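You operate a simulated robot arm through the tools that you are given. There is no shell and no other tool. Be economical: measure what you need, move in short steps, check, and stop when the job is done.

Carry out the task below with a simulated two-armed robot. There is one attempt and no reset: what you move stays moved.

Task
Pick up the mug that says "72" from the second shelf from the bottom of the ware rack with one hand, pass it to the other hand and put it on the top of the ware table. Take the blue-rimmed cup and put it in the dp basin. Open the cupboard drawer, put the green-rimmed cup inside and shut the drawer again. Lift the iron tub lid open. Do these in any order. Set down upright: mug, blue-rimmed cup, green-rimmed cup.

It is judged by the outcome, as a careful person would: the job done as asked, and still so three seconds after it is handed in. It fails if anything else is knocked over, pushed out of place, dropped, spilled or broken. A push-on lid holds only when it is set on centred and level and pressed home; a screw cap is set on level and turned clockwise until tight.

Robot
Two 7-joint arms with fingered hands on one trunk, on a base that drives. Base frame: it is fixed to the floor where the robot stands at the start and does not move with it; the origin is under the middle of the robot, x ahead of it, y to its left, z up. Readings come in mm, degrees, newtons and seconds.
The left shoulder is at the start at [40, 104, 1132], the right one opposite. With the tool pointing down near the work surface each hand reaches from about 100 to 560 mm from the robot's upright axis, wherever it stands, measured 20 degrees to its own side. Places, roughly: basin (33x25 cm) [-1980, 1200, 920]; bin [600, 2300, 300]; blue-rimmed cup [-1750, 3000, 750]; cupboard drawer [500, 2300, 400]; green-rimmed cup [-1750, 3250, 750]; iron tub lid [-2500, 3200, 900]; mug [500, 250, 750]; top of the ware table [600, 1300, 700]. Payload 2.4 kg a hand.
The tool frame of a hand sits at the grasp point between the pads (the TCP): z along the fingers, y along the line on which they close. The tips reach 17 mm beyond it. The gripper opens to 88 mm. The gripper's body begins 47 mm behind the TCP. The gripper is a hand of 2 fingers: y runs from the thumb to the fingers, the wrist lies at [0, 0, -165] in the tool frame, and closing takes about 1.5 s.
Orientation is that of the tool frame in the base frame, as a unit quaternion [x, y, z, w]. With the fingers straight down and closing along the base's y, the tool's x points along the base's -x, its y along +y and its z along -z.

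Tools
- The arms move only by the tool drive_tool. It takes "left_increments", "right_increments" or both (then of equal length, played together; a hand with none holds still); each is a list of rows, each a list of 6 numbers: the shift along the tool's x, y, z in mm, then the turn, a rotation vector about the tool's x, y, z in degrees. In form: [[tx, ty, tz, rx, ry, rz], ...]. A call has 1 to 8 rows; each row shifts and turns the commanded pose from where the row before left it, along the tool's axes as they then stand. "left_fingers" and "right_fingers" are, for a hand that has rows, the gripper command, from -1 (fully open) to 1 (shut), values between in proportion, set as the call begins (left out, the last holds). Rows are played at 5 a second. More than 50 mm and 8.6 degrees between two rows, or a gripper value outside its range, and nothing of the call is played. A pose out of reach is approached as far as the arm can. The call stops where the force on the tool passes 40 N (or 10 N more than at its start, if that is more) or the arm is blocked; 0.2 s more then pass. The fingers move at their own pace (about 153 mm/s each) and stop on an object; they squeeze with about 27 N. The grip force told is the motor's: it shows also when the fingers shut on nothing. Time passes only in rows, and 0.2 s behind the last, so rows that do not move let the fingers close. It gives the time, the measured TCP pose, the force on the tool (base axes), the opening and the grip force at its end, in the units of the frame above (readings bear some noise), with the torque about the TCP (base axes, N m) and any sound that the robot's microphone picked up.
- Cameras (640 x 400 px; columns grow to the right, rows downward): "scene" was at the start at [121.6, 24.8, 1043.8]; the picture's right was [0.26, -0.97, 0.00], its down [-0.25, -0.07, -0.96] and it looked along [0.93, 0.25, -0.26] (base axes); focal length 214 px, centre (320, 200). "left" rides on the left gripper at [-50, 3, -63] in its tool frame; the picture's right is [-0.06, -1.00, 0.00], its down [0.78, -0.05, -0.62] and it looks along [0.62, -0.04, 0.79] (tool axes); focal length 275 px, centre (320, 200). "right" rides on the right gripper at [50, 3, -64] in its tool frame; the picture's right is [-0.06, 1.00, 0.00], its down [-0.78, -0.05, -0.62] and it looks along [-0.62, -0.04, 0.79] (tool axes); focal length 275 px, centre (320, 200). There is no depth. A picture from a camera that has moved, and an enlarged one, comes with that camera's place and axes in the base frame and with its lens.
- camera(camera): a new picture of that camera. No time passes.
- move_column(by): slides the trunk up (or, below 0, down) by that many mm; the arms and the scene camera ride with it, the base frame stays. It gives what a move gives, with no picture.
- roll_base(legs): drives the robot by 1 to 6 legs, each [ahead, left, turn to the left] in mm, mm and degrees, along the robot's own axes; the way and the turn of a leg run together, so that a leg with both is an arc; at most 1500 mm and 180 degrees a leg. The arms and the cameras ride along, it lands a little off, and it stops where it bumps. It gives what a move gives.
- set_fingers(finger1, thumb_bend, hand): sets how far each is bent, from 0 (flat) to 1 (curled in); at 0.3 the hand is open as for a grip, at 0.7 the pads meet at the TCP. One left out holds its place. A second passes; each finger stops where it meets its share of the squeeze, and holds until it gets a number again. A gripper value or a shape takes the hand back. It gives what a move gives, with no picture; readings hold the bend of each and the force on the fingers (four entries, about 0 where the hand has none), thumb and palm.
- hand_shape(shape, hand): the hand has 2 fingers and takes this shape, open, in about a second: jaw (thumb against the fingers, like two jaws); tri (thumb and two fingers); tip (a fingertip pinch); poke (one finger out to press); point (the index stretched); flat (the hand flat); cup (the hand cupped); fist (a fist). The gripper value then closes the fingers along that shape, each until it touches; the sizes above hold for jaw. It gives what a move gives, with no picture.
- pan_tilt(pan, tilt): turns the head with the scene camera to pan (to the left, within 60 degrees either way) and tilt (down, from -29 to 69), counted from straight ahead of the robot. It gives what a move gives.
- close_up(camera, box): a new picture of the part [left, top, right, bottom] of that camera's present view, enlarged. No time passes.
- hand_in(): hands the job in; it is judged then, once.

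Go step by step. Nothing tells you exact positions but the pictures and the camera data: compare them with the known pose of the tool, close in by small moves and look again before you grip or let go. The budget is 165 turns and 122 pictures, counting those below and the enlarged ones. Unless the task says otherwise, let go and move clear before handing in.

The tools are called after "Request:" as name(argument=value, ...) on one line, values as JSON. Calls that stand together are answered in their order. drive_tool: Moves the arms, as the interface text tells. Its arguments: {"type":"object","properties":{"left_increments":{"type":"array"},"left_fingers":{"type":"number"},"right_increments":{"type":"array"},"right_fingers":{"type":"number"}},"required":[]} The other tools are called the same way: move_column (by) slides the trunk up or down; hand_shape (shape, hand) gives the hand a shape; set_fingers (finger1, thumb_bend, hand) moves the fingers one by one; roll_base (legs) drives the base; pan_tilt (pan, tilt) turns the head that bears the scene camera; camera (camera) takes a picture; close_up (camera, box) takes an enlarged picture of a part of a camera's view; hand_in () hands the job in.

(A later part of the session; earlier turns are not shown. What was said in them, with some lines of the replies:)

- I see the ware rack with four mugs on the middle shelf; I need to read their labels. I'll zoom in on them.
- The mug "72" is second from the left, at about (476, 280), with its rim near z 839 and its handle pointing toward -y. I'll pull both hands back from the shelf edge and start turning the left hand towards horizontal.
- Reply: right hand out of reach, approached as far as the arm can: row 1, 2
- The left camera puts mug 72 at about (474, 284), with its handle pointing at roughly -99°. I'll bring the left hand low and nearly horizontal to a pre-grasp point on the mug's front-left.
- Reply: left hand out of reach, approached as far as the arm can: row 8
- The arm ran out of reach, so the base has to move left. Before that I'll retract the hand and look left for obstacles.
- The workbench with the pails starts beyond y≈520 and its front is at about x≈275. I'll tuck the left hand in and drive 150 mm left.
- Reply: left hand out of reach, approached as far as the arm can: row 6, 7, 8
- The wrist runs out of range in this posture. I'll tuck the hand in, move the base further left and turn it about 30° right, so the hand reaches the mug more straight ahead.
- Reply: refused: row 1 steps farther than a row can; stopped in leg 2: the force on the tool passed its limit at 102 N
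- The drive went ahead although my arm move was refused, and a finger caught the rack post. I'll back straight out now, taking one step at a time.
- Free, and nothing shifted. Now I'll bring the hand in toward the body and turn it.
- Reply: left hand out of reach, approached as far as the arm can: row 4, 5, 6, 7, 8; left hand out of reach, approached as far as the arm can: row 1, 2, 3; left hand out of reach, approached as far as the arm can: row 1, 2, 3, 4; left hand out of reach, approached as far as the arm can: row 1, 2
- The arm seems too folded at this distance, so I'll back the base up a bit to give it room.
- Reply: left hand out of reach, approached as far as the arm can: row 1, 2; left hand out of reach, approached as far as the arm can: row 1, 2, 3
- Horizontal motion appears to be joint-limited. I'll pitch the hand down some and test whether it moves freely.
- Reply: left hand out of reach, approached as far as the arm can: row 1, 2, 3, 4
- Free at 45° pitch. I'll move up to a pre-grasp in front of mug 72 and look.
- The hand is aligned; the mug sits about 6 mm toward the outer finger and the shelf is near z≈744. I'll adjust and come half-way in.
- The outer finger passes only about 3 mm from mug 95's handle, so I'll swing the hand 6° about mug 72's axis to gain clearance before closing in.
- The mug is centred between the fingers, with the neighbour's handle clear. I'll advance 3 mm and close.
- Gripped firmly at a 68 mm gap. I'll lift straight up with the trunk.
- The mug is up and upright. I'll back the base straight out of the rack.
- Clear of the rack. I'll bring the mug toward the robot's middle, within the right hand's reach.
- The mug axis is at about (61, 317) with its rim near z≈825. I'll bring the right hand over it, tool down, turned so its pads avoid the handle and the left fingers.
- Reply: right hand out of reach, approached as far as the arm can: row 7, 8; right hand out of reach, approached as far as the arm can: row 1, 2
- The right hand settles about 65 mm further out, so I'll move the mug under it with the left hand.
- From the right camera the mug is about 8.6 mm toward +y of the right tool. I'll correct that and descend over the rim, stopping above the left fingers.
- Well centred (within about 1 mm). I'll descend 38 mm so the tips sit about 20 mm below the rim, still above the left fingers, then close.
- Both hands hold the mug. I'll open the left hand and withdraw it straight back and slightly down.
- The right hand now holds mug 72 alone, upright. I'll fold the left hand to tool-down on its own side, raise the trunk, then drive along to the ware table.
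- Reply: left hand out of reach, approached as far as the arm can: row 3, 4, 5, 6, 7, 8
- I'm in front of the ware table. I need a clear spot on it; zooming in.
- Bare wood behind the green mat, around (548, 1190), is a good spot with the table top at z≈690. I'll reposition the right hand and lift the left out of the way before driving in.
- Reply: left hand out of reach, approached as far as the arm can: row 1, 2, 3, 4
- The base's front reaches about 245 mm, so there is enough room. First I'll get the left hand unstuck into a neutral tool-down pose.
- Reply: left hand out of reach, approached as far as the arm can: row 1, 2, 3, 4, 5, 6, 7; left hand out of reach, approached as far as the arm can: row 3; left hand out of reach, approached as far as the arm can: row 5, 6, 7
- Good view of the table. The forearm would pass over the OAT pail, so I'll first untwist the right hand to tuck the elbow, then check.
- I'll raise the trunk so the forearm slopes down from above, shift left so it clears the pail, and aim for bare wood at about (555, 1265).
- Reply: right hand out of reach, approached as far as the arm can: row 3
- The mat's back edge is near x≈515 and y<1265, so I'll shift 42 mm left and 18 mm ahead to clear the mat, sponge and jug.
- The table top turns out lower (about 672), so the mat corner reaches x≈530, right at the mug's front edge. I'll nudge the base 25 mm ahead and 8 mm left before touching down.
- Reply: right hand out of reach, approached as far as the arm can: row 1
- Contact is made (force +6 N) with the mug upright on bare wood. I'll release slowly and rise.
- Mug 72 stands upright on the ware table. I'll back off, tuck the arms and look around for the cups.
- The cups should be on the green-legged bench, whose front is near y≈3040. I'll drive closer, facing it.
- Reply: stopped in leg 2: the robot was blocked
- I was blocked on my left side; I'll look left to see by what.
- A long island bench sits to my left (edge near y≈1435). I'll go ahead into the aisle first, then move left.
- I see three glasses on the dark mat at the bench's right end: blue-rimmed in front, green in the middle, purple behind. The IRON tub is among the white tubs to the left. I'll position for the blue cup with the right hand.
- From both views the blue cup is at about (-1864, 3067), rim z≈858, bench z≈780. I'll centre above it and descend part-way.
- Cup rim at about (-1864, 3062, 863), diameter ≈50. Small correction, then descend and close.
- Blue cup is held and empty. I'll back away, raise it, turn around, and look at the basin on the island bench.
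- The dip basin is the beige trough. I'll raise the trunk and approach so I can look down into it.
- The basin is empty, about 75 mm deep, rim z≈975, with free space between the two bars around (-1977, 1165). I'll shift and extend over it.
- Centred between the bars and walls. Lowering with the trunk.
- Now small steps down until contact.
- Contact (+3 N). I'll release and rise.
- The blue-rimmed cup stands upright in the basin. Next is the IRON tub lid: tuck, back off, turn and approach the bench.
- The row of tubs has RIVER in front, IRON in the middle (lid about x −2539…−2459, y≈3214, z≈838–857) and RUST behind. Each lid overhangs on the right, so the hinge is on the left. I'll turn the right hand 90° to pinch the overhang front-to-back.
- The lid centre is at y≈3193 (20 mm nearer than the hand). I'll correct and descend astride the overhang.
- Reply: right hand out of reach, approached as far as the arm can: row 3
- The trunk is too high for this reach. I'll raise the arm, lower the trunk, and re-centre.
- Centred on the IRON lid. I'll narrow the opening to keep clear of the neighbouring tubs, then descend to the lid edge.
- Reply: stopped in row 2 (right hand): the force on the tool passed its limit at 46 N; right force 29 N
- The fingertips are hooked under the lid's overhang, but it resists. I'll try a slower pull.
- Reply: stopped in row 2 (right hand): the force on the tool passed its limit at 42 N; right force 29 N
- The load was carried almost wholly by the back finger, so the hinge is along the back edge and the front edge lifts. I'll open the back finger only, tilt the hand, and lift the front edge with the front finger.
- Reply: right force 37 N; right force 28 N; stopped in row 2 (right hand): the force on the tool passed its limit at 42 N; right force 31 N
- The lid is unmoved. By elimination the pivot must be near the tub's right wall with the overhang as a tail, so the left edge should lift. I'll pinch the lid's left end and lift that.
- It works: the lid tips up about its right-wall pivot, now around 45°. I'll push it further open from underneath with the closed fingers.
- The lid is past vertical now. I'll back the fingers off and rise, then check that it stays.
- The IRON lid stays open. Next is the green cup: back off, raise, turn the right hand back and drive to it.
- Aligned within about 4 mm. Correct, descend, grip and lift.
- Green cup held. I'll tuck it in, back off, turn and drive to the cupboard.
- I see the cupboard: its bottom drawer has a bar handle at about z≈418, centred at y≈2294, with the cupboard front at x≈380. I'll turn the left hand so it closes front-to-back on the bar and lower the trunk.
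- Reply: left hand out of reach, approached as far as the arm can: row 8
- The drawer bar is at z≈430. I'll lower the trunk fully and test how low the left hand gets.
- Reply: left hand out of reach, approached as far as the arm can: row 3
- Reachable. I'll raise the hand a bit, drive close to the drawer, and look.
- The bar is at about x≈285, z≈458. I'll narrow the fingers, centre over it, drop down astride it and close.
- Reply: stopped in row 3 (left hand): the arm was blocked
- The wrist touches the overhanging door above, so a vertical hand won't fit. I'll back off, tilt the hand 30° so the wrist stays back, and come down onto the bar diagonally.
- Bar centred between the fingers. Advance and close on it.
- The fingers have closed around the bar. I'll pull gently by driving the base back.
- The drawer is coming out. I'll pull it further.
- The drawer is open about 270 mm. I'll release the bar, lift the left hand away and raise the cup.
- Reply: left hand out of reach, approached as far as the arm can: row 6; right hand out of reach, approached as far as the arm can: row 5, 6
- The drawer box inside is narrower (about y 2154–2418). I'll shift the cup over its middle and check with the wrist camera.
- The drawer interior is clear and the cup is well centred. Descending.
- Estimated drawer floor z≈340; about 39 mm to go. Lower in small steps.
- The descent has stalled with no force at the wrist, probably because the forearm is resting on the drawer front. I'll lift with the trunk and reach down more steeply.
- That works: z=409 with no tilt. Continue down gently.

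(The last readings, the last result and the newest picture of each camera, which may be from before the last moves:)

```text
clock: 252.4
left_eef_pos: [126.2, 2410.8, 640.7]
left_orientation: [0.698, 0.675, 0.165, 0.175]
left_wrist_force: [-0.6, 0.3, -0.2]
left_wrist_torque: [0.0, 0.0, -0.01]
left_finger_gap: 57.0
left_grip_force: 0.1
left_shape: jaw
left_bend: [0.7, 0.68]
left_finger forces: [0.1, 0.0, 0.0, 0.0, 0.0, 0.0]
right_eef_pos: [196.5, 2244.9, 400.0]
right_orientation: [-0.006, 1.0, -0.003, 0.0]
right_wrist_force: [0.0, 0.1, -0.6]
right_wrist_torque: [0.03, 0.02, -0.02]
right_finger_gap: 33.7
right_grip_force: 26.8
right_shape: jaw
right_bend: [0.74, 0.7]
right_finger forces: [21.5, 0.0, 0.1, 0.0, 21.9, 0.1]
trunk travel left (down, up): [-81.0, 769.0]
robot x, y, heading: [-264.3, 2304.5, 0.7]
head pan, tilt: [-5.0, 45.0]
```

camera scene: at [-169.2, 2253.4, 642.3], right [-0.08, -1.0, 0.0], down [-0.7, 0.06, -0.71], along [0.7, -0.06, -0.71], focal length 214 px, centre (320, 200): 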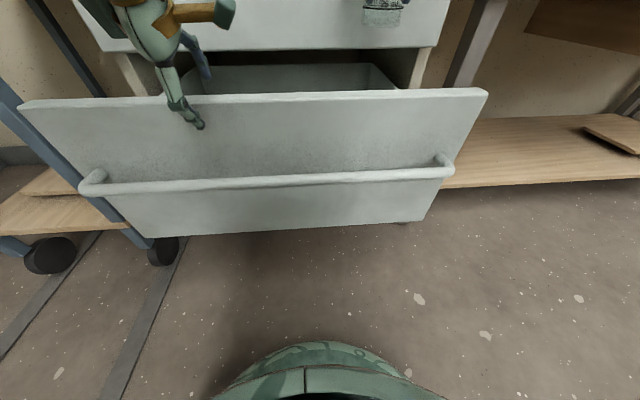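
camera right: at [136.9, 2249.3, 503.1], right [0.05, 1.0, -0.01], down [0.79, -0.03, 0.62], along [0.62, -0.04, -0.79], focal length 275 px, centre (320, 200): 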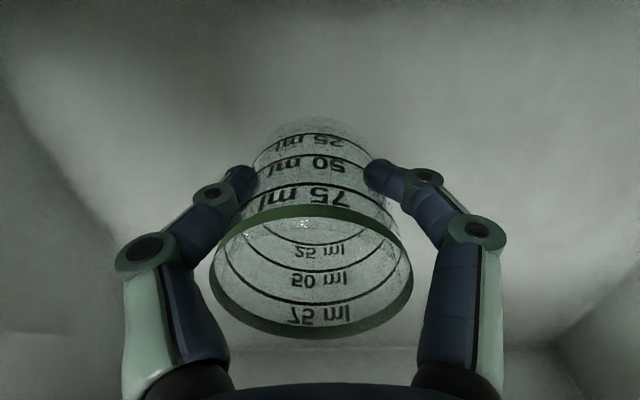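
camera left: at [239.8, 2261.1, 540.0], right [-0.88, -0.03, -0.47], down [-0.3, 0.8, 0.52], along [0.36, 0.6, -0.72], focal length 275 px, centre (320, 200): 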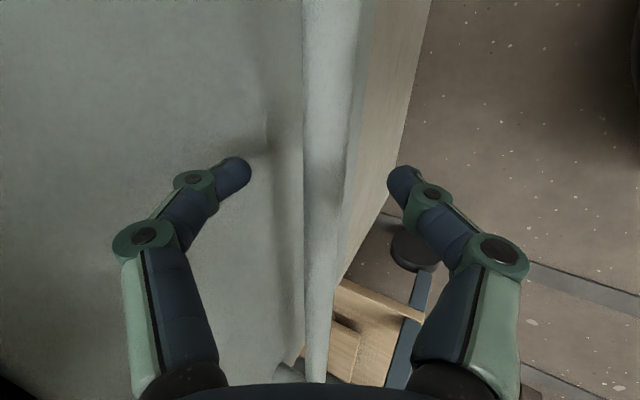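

Request:
drive_tool(right_increments=[[0, 0, 2, 0, 0, 0], [0, 0, 2, 0, 0, 0], [0, 0, 0, 0, 0, 0]])

Request:
drive_tool(right_increments=[[0, 0, 2, 0, 0, 0], [0, 0, 2, 0, 0, 0], [0, 0, 0, 0, 0, 0]])

Request:
close_up(camera="right", box=[180, 80, 460, 320])

```text
clock: 253.2
left_eef_pos: [125.4, 2409.3, 642.0]
left_orientation: [0.698, 0.674, 0.165, 0.175]
left_wrist_force: [-0.1, 0.0, 0.5]
left_wrist_torque: [0.02, -0.02, -0.01]
left_finger_gap: 56.7
left_grip_force: 0.0
left_shape: jaw
left_bend: [0.7, 0.68]
left_finger forces: [0.0, 0.0, 0.1, 0.0, 0.0, 0.0]
right_eef_pos: [197.7, 2246.1, 398.4]
right_orientation: [-0.005, 1.0, -0.003, -0.001]
right_wrist_force: [0.8, -0.2, -0.1]
right_wrist_torque: [-0.01, -0.02, -0.02]
right_finger_gap: 33.5
right_grip_force: 27.5
right_shape: jaw
right_bend: [0.74, 0.7]
right_finger forces: [21.4, 0.1, 0.1, 0.0, 21.9, 0.0]
trunk travel left (down, up): [-81.0, 769.0]
robot x, y, heading: [-262.9, 2305.4, 0.5]
head pan, tilt: [-5.0, 45.0]
```

```text
clock: 254.0
left_eef_pos: [124.9, 2409.9, 641.0]
left_orientation: [0.698, 0.675, 0.165, 0.175]
left_wrist_force: [-0.1, -0.3, -0.2]
left_wrist_torque: [0.01, 0.02, 0.01]
left_finger_gap: 56.8
left_grip_force: 0.1
left_shape: jaw
left_bend: [0.7, 0.68]
left_finger forces: [0.0, 0.0, 0.1, 0.1, 0.1, 0.1]
right_eef_pos: [197.8, 2244.0, 392.8]
right_orientation: [-0.006, 1.0, -0.004, 0.0]
right_wrist_force: [-0.3, -0.6, 0.2]
right_wrist_torque: [0.0, 0.0, 0.0]
right_finger_gap: 33.3
right_grip_force: 26.3
right_shape: jaw
right_bend: [0.74, 0.7]
right_finger forces: [21.4, 0.0, 0.1, 0.0, 21.8, 0.1]
trunk travel left (down, up): [-81.0, 769.0]
robot x, y, heading: [-264.1, 2306.7, 0.3]
head pan, tilt: [-5.0, 45.0]
```

```text
1.67 times, centred on (320, 200) of right
camera zoom: at [148.4, 2247.8, 455.1], right [0.05, 1.0, -0.01], down [0.79, -0.03, 0.62], along [0.62, -0.04, -0.79], focal length 459 px, centre (320, 200)
```

zoom: 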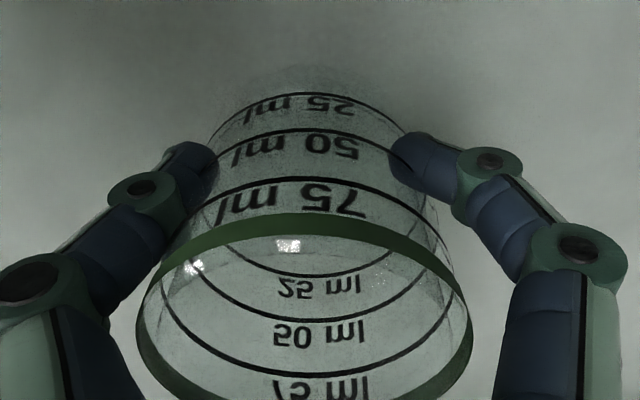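

Request:
drive_tool(right_increments=[[0, 0, 2, 0, 0, 0], [0, 0, 2, 0, 0, 0], [0, 0, 0, 0, 0, 0]])

Request:
drive_tool(right_increments=[[0, 0, 2, 0, 0, 0], [0, 0, 2, 0, 0, 0], [0, 0, 0, 0, 0, 0]])

Request:
drive_tool(right_increments=[[0, 0, 2, 0, 0, 0], [0, 0, 2, 0, 0, 0], [0, 0, 0, 0, 0, 0]])

```text
clock: 254.8
left_eef_pos: [125.3, 2410.9, 641.9]
left_orientation: [0.698, 0.675, 0.165, 0.174]
left_wrist_force: [-0.2, 0.5, -0.7]
left_wrist_torque: [0.04, -0.01, -0.01]
left_finger_gap: 57.1
left_grip_force: 0.1
left_shape: jaw
left_bend: [0.7, 0.68]
left_finger forces: [0.1, 0.0, 0.0, 0.0, 0.1, 0.0]
right_eef_pos: [198.5, 2243.8, 389.4]
right_orientation: [-0.005, 1.0, -0.004, 0.0]
right_wrist_force: [-0.7, -0.7, 0.2]
right_wrist_torque: [0.01, -0.03, 0.01]
right_finger_gap: 33.9
right_grip_force: 27.4
right_shape: jaw
right_bend: [0.74, 0.7]
right_finger forces: [21.5, 0.0, 0.1, 0.0, 22.0, 0.0]
trunk travel left (down, up): [-81.0, 769.0]
robot x, y, heading: [-263.5, 2308.0, 0.4]
head pan, tilt: [-5.0, 45.0]
```

```text
clock: 255.6
left_eef_pos: [124.7, 2410.9, 641.1]
left_orientation: [0.698, 0.675, 0.165, 0.174]
left_wrist_force: [-0.7, -0.4, 0.6]
left_wrist_torque: [-0.01, -0.01, 0.0]
left_finger_gap: 56.8
left_grip_force: 0.0
left_shape: jaw
left_bend: [0.7, 0.68]
left_finger forces: [0.0, 0.0, 0.1, 0.0, 0.1, 0.0]
right_eef_pos: [198.1, 2243.8, 384.8]
right_orientation: [-0.006, 1.0, -0.004, 0.0]
right_wrist_force: [0.3, 0.2, -1.0]
right_wrist_torque: [-0.02, -0.01, -0.01]
right_finger_gap: 33.6
right_grip_force: 27.1
right_shape: jaw
right_bend: [0.74, 0.7]
right_finger forces: [21.4, 0.1, 0.0, 0.0, 21.9, 0.0]
trunk travel left (down, up): [-81.0, 769.0]
robot x, y, heading: [-263.4, 2301.9, 0.2]
head pan, tilt: [-5.0, 45.0]
```

```text
clock: 256.4
left_eef_pos: [126.3, 2410.9, 641.6]
left_orientation: [0.698, 0.674, 0.164, 0.175]
left_wrist_force: [0.6, 0.3, -0.1]
left_wrist_torque: [-0.01, 0.02, 0.0]
left_finger_gap: 57.2
left_grip_force: 0.1
left_shape: jaw
left_bend: [0.7, 0.68]
left_finger forces: [0.1, 0.0, 0.0, 0.0, 0.0, 0.0]
right_eef_pos: [197.9, 2245.3, 380.7]
right_orientation: [-0.006, 1.0, -0.005, 0.0]
right_wrist_force: [0.5, -0.5, 0.3]
right_wrist_torque: [-0.01, 0.01, 0.01]
right_finger_gap: 33.7
right_grip_force: 26.3
right_shape: jaw
right_bend: [0.74, 0.7]
right_finger forces: [21.3, 0.1, 0.1, 0.0, 21.8, 0.1]
trunk travel left (down, up): [-81.0, 769.0]
robot x, y, heading: [-263.3, 2302.4, 0.4]
head pan, tilt: [-5.0, 45.0]
```

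Request:
drive_tool(right_increments=[[0, 0, 2, 0, 0, 0], [0, 0, 2, 0, 0, 0], [0, 0, 2, 0, 0, 0], [0, 0, 0, 0, 0, 0]])

Request:
drive_tool(right_increments=[[0, 0, 2, 0, 0, 0], [0, 0, 2, 0, 0, 0], [0, 0, 0, 0, 0, 0]])

Request:
drive_tool(right_increments=[[0, 0, 2, 0, 0, 0], [0, 0, 2, 0, 0, 0], [0, 0, 0, 0, 0, 0]])

```text
clock: 257.4
left_eef_pos: [123.4, 2410.2, 643.8]
left_orientation: [0.698, 0.674, 0.165, 0.176]
left_wrist_force: [0.3, -0.3, 0.6]
left_wrist_torque: [0.01, -0.02, 0.02]
left_finger_gap: 56.8
left_grip_force: 0.0
left_shape: jaw
left_bend: [0.7, 0.68]
left_finger forces: [0.0, 0.1, 0.0, 0.0, 0.0, 0.0]
right_eef_pos: [198.4, 2243.9, 376.4]
right_orientation: [-0.007, 1.0, -0.004, 0.001]
right_wrist_force: [0.2, 0.6, 1.2]
right_wrist_torque: [0.0, 0.01, 0.0]
right_finger_gap: 33.6
right_grip_force: 27.0
right_shape: jaw
right_bend: [0.74, 0.7]
right_finger forces: [21.4, 0.1, 0.1, 0.0, 21.9, 0.0]
trunk travel left (down, up): [-81.0, 769.0]
robot x, y, heading: [-263.9, 2305.0, 0.3]
head pan, tilt: [-5.0, 45.0]
```

```text
clock: 258.2
left_eef_pos: [122.6, 2409.2, 643.2]
left_orientation: [0.698, 0.674, 0.166, 0.176]
left_wrist_force: [0.2, 0.3, -0.2]
left_wrist_torque: [-0.03, 0.0, 0.0]
left_finger_gap: 57.1
left_grip_force: 0.1
left_shape: jaw
left_bend: [0.7, 0.68]
left_finger forces: [0.0, 0.0, 0.0, 0.1, 0.0, 0.0]
right_eef_pos: [197.7, 2245.1, 374.2]
right_orientation: [-0.004, 1.0, -0.005, 0.004]
right_wrist_force: [0.5, -0.6, 0.4]
right_wrist_torque: [-0.01, -0.02, 0.0]
right_finger_gap: 33.5
right_grip_force: 27.2
right_shape: jaw
right_bend: [0.74, 0.7]
right_finger forces: [21.4, 0.0, 0.1, 0.1, 21.9, 0.0]
trunk travel left (down, up): [-81.0, 769.0]
robot x, y, heading: [-265.4, 2306.3, 0.5]
head pan, tilt: [-5.0, 45.0]
```

```text
clock: 259.0
left_eef_pos: [122.7, 2411.5, 643.9]
left_orientation: [0.698, 0.674, 0.166, 0.176]
left_wrist_force: [-0.4, -0.1, 0.3]
left_wrist_torque: [0.0, -0.03, 0.01]
left_finger_gap: 56.8
left_grip_force: 0.0
left_shape: jaw
left_bend: [0.7, 0.68]
left_finger forces: [0.0, 0.0, 0.0, 0.0, 0.1, 0.0]
right_eef_pos: [199.7, 2245.4, 370.5]
right_orientation: [-0.006, 1.0, -0.003, 0.004]
right_wrist_force: [-2.8, -1.4, 11.3]
right_wrist_torque: [-0.1, -0.02, -0.04]
right_finger_gap: 34.1
right_grip_force: 26.8
right_shape: jaw
right_bend: [0.75, 0.7]
right_finger forces: [23.6, 0.0, 0.1, 0.1, 25.0, 0.0]
trunk travel left (down, up): [-81.0, 769.0]
robot x, y, heading: [-263.9, 2304.5, 0.2]
head pan, tilt: [-5.0, 45.0]
```

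Contact with the drawer floor (+11 N). I'll open and raise straight up with the trunk.

Request:
drive_tool(right_increments=[[0, 0, -1, 0, 0, 0], [0, 0, 0, 0, 0, 0]])

Request:
drive_tool(right_increments=[[0, 0, 0, 0, 0, 0], [0, 0, 0, 0, 0, 0], [0, 0, 0, 0, 0, 0], [0, 0, 0, 0, 0, 0]], right_fingers=-0.7)

Request:
move_column(by=280)

Request:
camera(camera="right")

```text
clock: 259.6
left_eef_pos: [123.4, 2411.9, 641.4]
left_orientation: [0.697, 0.674, 0.167, 0.176]
left_wrist_force: [0.5, 0.3, -0.1]
left_wrist_torque: [-0.05, 0.01, 0.01]
left_finger_gap: 57.1
left_grip_force: 0.1
left_shape: jaw
left_bend: [0.7, 0.68]
left_finger forces: [0.0, 0.0, 0.0, 0.0, 0.1, 0.0]
right_eef_pos: [197.0, 2245.6, 370.1]
right_orientation: [-0.007, 1.0, -0.005, 0.003]
right_wrist_force: [0.6, -1.8, 5.7]
right_wrist_torque: [-0.09, 0.04, -0.01]
right_finger_gap: 33.9
right_grip_force: 27.1
right_shape: jaw
right_bend: [0.75, 0.7]
right_finger forces: [21.6, 0.0, 0.0, 0.0, 23.9, 0.0]
trunk travel left (down, up): [-81.0, 769.0]
robot x, y, heading: [-262.2, 2305.2, 0.4]
head pan, tilt: [-5.0, 45.0]
```

```text
clock: 260.6
left_eef_pos: [124.0, 2411.2, 642.7]
left_orientation: [0.697, 0.675, 0.165, 0.176]
left_wrist_force: [0.3, 0.1, 0.5]
left_wrist_torque: [-0.04, 0.05, -0.02]
left_finger_gap: 56.7
left_grip_force: 0.1
left_shape: jaw
left_bend: [0.7, 0.68]
left_finger forces: [0.0, 0.0, 0.0, 0.0, 0.0, 0.0]
right_eef_pos: [198.4, 2245.9, 369.0]
right_orientation: [-0.006, 1.0, -0.004, 0.002]
right_wrist_force: [0.6, 1.0, 0.4]
right_wrist_torque: [0.01, -0.02, 0.03]
right_finger_gap: 74.6
right_grip_force: 0.1
right_shape: jaw
right_bend: [0.54, 0.5]
right_finger forces: [0.0, 0.1, 0.1, 0.0, 0.1, 0.0]
trunk travel left (down, up): [-81.0, 769.0]
robot x, y, heading: [-263.8, 2306.1, 0.4]
head pan, tilt: [-5.0, 45.0]
```

```text
clock: 263.5
left_eef_pos: [124.7, 2411.7, 921.2]
left_orientation: [0.698, 0.675, 0.165, 0.174]
left_wrist_force: [-0.7, -0.1, 0.2]
left_wrist_torque: [-0.02, 0.03, 0.02]
left_finger_gap: 57.3
left_grip_force: 0.0
left_shape: jaw
left_bend: [0.7, 0.68]
left_finger forces: [0.0, 0.0, 0.0, 0.0, 0.0, 0.0]
right_eef_pos: [212.9, 2244.8, 679.7]
right_orientation: [-0.005, 0.999, -0.004, 0.035]
right_wrist_force: [0.0, 0.2, -0.4]
right_wrist_torque: [-0.02, -0.02, 0.01]
right_finger_gap: 74.6
right_grip_force: 0.0
right_shape: jaw
right_bend: [0.54, 0.5]
right_finger forces: [0.1, 0.0, 0.1, 0.1, 0.1, 0.0]
trunk travel left (down, up): [-361.0, 489.0]
robot x, y, heading: [-261.4, 2304.0, 0.3]
head pan, tilt: [-5.0, 45.0]
```

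```text
5 pictures are left
camera right: at [158.7, 2247.4, 738.2], right [0.05, 1.0, -0.01], down [0.74, -0.03, 0.67], along [0.67, -0.04, -0.74], focal length 275 px, centre (320, 200)
```

right: 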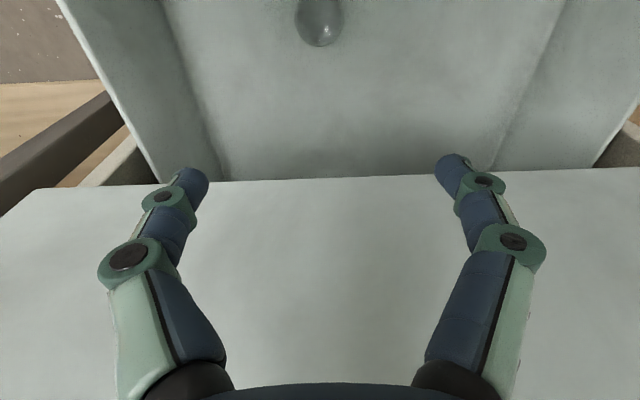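

The green cup stands in the drawer. Next, shutting it: back away, raise and tuck the right hand, and prepare the tilted left hand to push the bar.

Request:
roll_base(legs=[[-330, 0, 0], [0, -120, 0]])

Request:
drive_tool(right_increments=[[22, 0, -40, 0, 0, 0], [22, 0, -40, 0, 0, 0], [22, 0, -40, 0, 4, 0], [22, 0, -40, 0, 0, 0], [22, 0, -36, 0, 0, 0]], left_increments=[[0, 0, 0, 0, 0, 0], [0, 0, 0, 0, 0, 0], [0, 0, 0, 0, 0, 0], [0, 0, 0, 0, 0, 0], [0, 0, 0, 0, 0, 0]], left_fingers=1)

Request:
move_column(by=-360)

Request:
drive_tool(left_increments=[[0, -4, 33, 0, 0, 0], [0, -4, 33, 0, 0, 0], [0, -4, 33, 0, 0, 0]])

```text
clock: 266.5
left_eef_pos: [-200.2, 2290.1, 921.6]
left_orientation: [0.698, 0.675, 0.165, 0.174]
left_wrist_force: [-1.0, -0.3, 0.4]
left_wrist_torque: [-0.01, -0.01, -0.01]
left_finger_gap: 57.0
left_grip_force: 0.1
left_shape: jaw
left_bend: [0.7, 0.68]
left_finger forces: [0.0, 0.0, 0.1, 0.0, 0.0, 0.1]
right_eef_pos: [-113.5, 2123.1, 679.8]
right_orientation: [-0.008, 0.999, -0.003, 0.035]
right_wrist_force: [0.4, -0.6, -0.3]
right_wrist_torque: [0.0, 0.04, 0.03]
right_finger_gap: 74.9
right_grip_force: 0.1
right_shape: jaw
right_bend: [0.54, 0.5]
right_finger forces: [0.1, 0.0, 0.0, 0.0, 0.0, 0.0]
trunk travel left (down, up): [-361.0, 489.0]
robot x, y, heading: [-591.0, 2181.2, 0.6]
head pan, tilt: [-5.0, 45.0]
```

```text
clock: 267.7
left_eef_pos: [-202.3, 2289.5, 921.1]
left_orientation: [0.697, 0.675, 0.166, 0.174]
left_wrist_force: [0.2, -0.2, -0.3]
left_wrist_torque: [0.0, -0.02, 0.02]
left_finger_gap: 0.3
left_grip_force: 27.1
left_shape: jaw
left_bend: [0.55, 0.66]
left_finger forces: [0.0, 0.0, 0.1, 0.0, 0.0, 0.1]
right_eef_pos: [-182.0, 2120.2, 792.8]
right_orientation: [-0.006, 1.0, -0.006, 0.0]
right_wrist_force: [0.5, 0.1, 0.0]
right_wrist_torque: [-0.02, 0.02, -0.03]
right_finger_gap: 74.8
right_grip_force: 0.1
right_shape: jaw
right_bend: [0.54, 0.5]
right_finger forces: [0.0, 0.1, 0.1, 0.1, 0.0, 0.0]
right hand out of reach, approached as far as the arm can: row 1, 2
trunk travel left (down, up): [-361.0, 489.0]
robot x, y, heading: [-590.9, 2180.8, 0.4]
head pan, tilt: [-5.0, 45.0]
```

```text
clock: 271.2
left_eef_pos: [-202.5, 2289.3, 561.7]
left_orientation: [0.697, 0.675, 0.166, 0.174]
left_wrist_force: [0.3, 0.1, 0.3]
left_wrist_torque: [-0.02, 0.01, 0.0]
left_finger_gap: 0.0
left_grip_force: 26.8
left_shape: jaw
left_bend: [0.55, 0.66]
left_finger forces: [0.0, 0.0, 0.0, 0.0, 0.0, 0.1]
right_eef_pos: [-180.9, 2123.6, 432.7]
right_orientation: [-0.007, 1.0, -0.004, 0.001]
right_wrist_force: [-0.7, 0.8, 0.7]
right_wrist_torque: [0.04, -0.01, 0.03]
right_finger_gap: 74.6
right_grip_force: 0.0
right_shape: jaw
right_bend: [0.54, 0.5]
right_finger forces: [0.0, 0.0, 0.0, 0.0, 0.0, 0.0]
trunk travel left (down, up): [-1.0, 849.0]
robot x, y, heading: [-586.5, 2180.3, 0.3]
head pan, tilt: [-5.0, 45.0]
```

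```text
clock: 272.0
left_eef_pos: [-165.6, 2287.5, 467.9]
left_orientation: [0.696, 0.676, 0.166, 0.175]
left_wrist_force: [-0.1, 0.1, 0.3]
left_wrist_torque: [0.0, 0.0, 0.01]
left_finger_gap: 0.0
left_grip_force: 27.1
left_shape: jaw
left_bend: [0.55, 0.66]
left_finger forces: [0.0, 0.1, 0.0, 0.1, 0.0, 0.0]
right_eef_pos: [-180.7, 2124.5, 432.6]
right_orientation: [-0.007, 1.0, -0.005, 0.001]
right_wrist_force: [0.1, -0.7, 0.5]
right_wrist_torque: [0.01, 0.0, 0.01]
right_finger_gap: 74.5
right_grip_force: 0.1
right_shape: jaw
right_bend: [0.54, 0.5]
right_finger forces: [0.0, 0.1, 0.0, 0.0, 0.0, 0.1]
trunk travel left (down, up): [-1.0, 849.0]
robot x, y, heading: [-588.6, 2182.1, 0.4]
head pan, tilt: [-5.0, 45.0]
```

The right hand is still too far forward; I'll pull it back and up, then drive forward to push.

Request:
drive_tool(right_increments=[[20, 0, -40, 0, 0, 0], [20, 0, -40, 0, 0, 0], [20, 0, -40, 0, 0, 0], [0, 0, -40, 0, 0, 0]])

Request:
roll_base(legs=[[250, 0, 0]])

Request:
camera(camera="scene")

```text
clock: 273.0
left_eef_pos: [-165.9, 2288.2, 468.5]
left_orientation: [0.698, 0.675, 0.165, 0.174]
left_wrist_force: [-0.4, -0.7, -0.4]
left_wrist_torque: [0.0, 0.02, 0.0]
left_finger_gap: 0.0
left_grip_force: 27.3
left_shape: jaw
left_bend: [0.55, 0.66]
left_finger forces: [0.0, 0.0, 0.1, 0.1, 0.1, 0.0]
right_eef_pos: [-217.0, 2107.8, 574.7]
right_orientation: [-0.008, 1.0, -0.005, 0.0]
right_wrist_force: [0.4, 0.5, -0.3]
right_wrist_torque: [-0.01, 0.05, 0.03]
right_finger_gap: 74.8
right_grip_force: 0.1
right_shape: jaw
right_bend: [0.54, 0.5]
right_finger forces: [0.0, 0.1, 0.0, 0.0, 0.0, 0.1]
right hand out of reach, approached as far as the arm can: row 3, 4
trunk travel left (down, up): [-1.0, 849.0]
robot x, y, heading: [-587.1, 2181.7, 0.8]
head pan, tilt: [-5.0, 45.0]
```

```text
clock: 274.8
left_eef_pos: [85.5, 2291.4, 467.2]
left_orientation: [0.697, 0.676, 0.166, 0.175]
left_wrist_force: [-0.2, 0.0, -0.7]
left_wrist_torque: [-0.03, 0.0, -0.04]
left_finger_gap: 0.0
left_grip_force: 27.0
left_shape: jaw
left_bend: [0.56, 0.67]
left_finger forces: [0.1, 0.0, 0.1, 0.0, 0.1, 0.0]
right_eef_pos: [33.3, 2111.9, 575.2]
right_orientation: [-0.01, 1.0, -0.004, 0.001]
right_wrist_force: [-0.1, -0.3, 0.6]
right_wrist_torque: [0.0, -0.02, -0.01]
right_finger_gap: 74.7
right_grip_force: 0.1
right_shape: jaw
right_bend: [0.54, 0.5]
right_finger forces: [0.0, 0.0, 0.0, 0.0, 0.0, 0.0]
trunk travel left (down, up): [-1.0, 849.0]
robot x, y, heading: [-342.1, 2183.9, 0.8]
head pan, tilt: [-5.0, 45.0]
```

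```text
4 pictures are left
camera scene: at [-210.1, 2179.6, 642.3], right [-0.08, -1.0, 0.0], down [-0.71, 0.05, -0.71], along [0.7, -0.05, -0.71], focal length 214 px, centre (320, 200)
```

scene: 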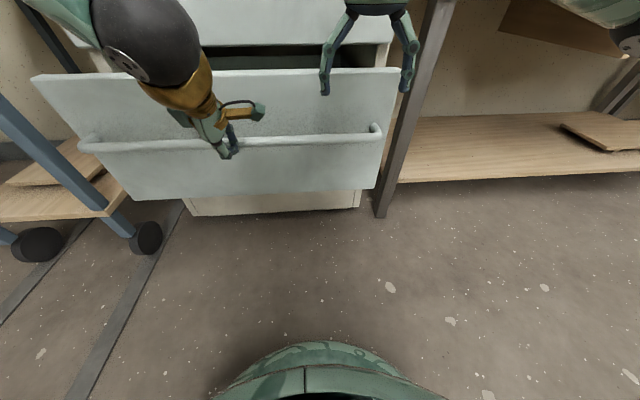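

The drawer is sliding shut. Continue.

Request:
roll_base(legs=[[165, 0, 0]])

Request:
roll_base(legs=[[25, 0, 0]])

Request:
camera(camera="scene")

```text
clock: 276.2
left_eef_pos: [249.8, 2293.2, 467.6]
left_orientation: [0.697, 0.676, 0.166, 0.173]
left_wrist_force: [-1.3, 0.3, 0.1]
left_wrist_torque: [-0.01, -0.04, 0.02]
left_finger_gap: 0.1
left_grip_force: 27.3
left_shape: jaw
left_bend: [0.57, 0.67]
left_finger forces: [0.0, 0.0, 0.0, 0.0, 0.1, 0.0]
right_eef_pos: [199.1, 2113.8, 575.4]
right_orientation: [-0.009, 1.0, -0.005, 0.001]
right_wrist_force: [0.8, 0.1, 0.7]
right_wrist_torque: [0.01, 0.0, 0.0]
right_finger_gap: 74.6
right_grip_force: 0.0
right_shape: jaw
right_bend: [0.54, 0.5]
right_finger forces: [0.0, 0.0, 0.0, 0.0, 0.1, 0.0]
trunk travel left (down, up): [-1.0, 849.0]
robot x, y, heading: [-175.2, 2190.1, 0.7]
head pan, tilt: [-5.0, 45.0]
```

```text
clock: 277.0
left_eef_pos: [256.0, 2292.2, 467.1]
left_orientation: [0.699, 0.677, 0.157, 0.17]
left_wrist_force: [-12.3, 0.8, 8.9]
left_wrist_torque: [-0.01, -0.09, -0.02]
left_finger_gap: 0.0
left_grip_force: 27.5
left_shape: jaw
left_bend: [0.59, 0.75]
left_finger forces: [0.0, 0.0, 0.0, 0.0, 0.0, 0.0]
right_eef_pos: [212.6, 2114.0, 575.7]
right_orientation: [-0.01, 1.0, -0.004, 0.001]
right_wrist_force: [0.1, -0.3, -0.3]
right_wrist_torque: [0.0, 0.01, 0.02]
right_finger_gap: 74.8
right_grip_force: 0.0
right_shape: jaw
right_bend: [0.54, 0.5]
right_finger forces: [0.0, 0.0, 0.1, 0.0, 0.0, 0.0]
trunk travel left (down, up): [-1.0, 849.0]
robot x, y, heading: [-161.5, 2186.5, 0.4]
head pan, tilt: [-5.0, 45.0]
stopped in leg 1: the force on the tool passed its limit at 53 N (the readings are from after the stop); the commanded pose is now the measured one
```

```text
3 pictures are left
camera scene: at [-32.2, 2181.7, 642.4], right [-0.08, -1.0, 0.0], down [-0.7, 0.05, -0.71], along [0.71, -0.05, -0.71], focal length 214 px, centre (320, 200)
```

scene: 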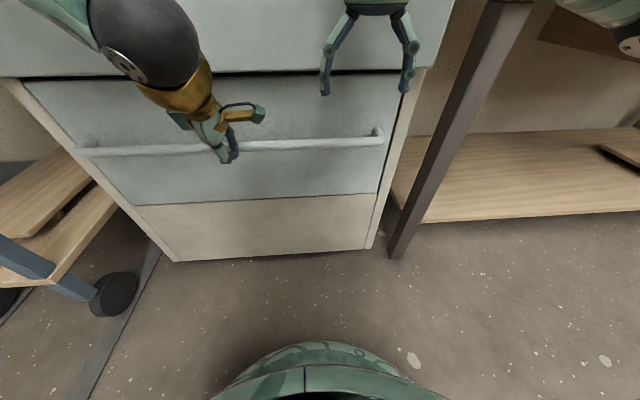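

The drawer has reached its stop and looks flush. I'll back away and verify it stays shut.

Request:
roll_base(legs=[[-250, 0, 0]])

Request:
camera(camera="scene")

```text
clock: 278.9
left_eef_pos: [10.3, 2288.3, 465.9]
left_orientation: [0.699, 0.676, 0.158, 0.17]
left_wrist_force: [0.4, -0.4, 0.3]
left_wrist_torque: [-0.02, -0.02, -0.01]
left_finger_gap: 0.0
left_grip_force: 27.1
left_shape: jaw
left_bend: [0.58, 0.73]
left_finger forces: [0.0, 0.0, 0.0, 0.0, 0.0, 0.0]
right_eef_pos: [-34.3, 2111.3, 575.1]
right_orientation: [-0.01, 1.0, -0.004, 0.001]
right_wrist_force: [0.5, -0.4, -0.5]
right_wrist_torque: [0.01, 0.02, 0.0]
right_finger_gap: 74.9
right_grip_force: 0.1
right_shape: jaw
right_bend: [0.54, 0.5]
right_finger forces: [0.0, 0.1, 0.0, 0.1, 0.0, 0.1]
trunk travel left (down, up): [-1.0, 849.0]
robot x, y, heading: [-408.4, 2181.5, 0.3]
head pan, tilt: [-5.0, 45.0]
```

```text
2 pictures are left
camera scene: at [-279.9, 2178.7, 642.2], right [-0.08, -1.0, 0.0], down [-0.71, 0.05, -0.71], along [0.7, -0.05, -0.71], focal length 214 px, centre (320, 200)
```

scene: 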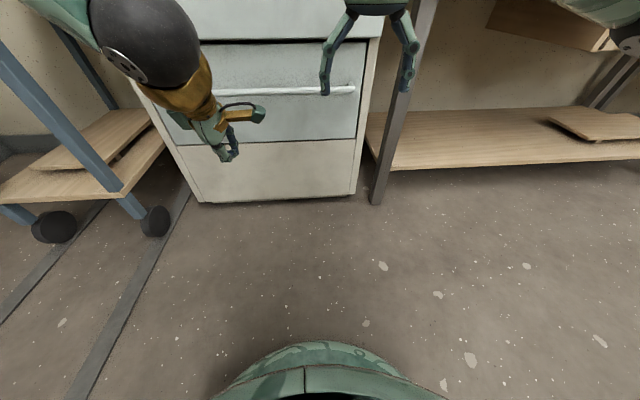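

The drawer is shut and flush, and both hands are clear. All four jobs are done, so I'm handing in.

Request:
hand_in()

```text
The job is handed in.
```

I handed the job in with all four tasks done; I couldn't look inside the drawer after shutting it.

- **Mug "72":** passed from the left hand to the right and set upright on the ware table, on bare wood.
- **Blue-rimmed cup:** upright in the basin.
- **Green-rimmed cup:** stood in the drawer, which is shut and flush. It looked upright from above before I pushed the drawer closed.
- **Iron tub lid:** open past vertical, and it stayed there when I let go.

While positioning I bumped a rack post with a finger and brushed the end of a bench with the base. The rack looked undisturbed afterwards. I saw nothing moved on the bench, but I didn't check it closely.
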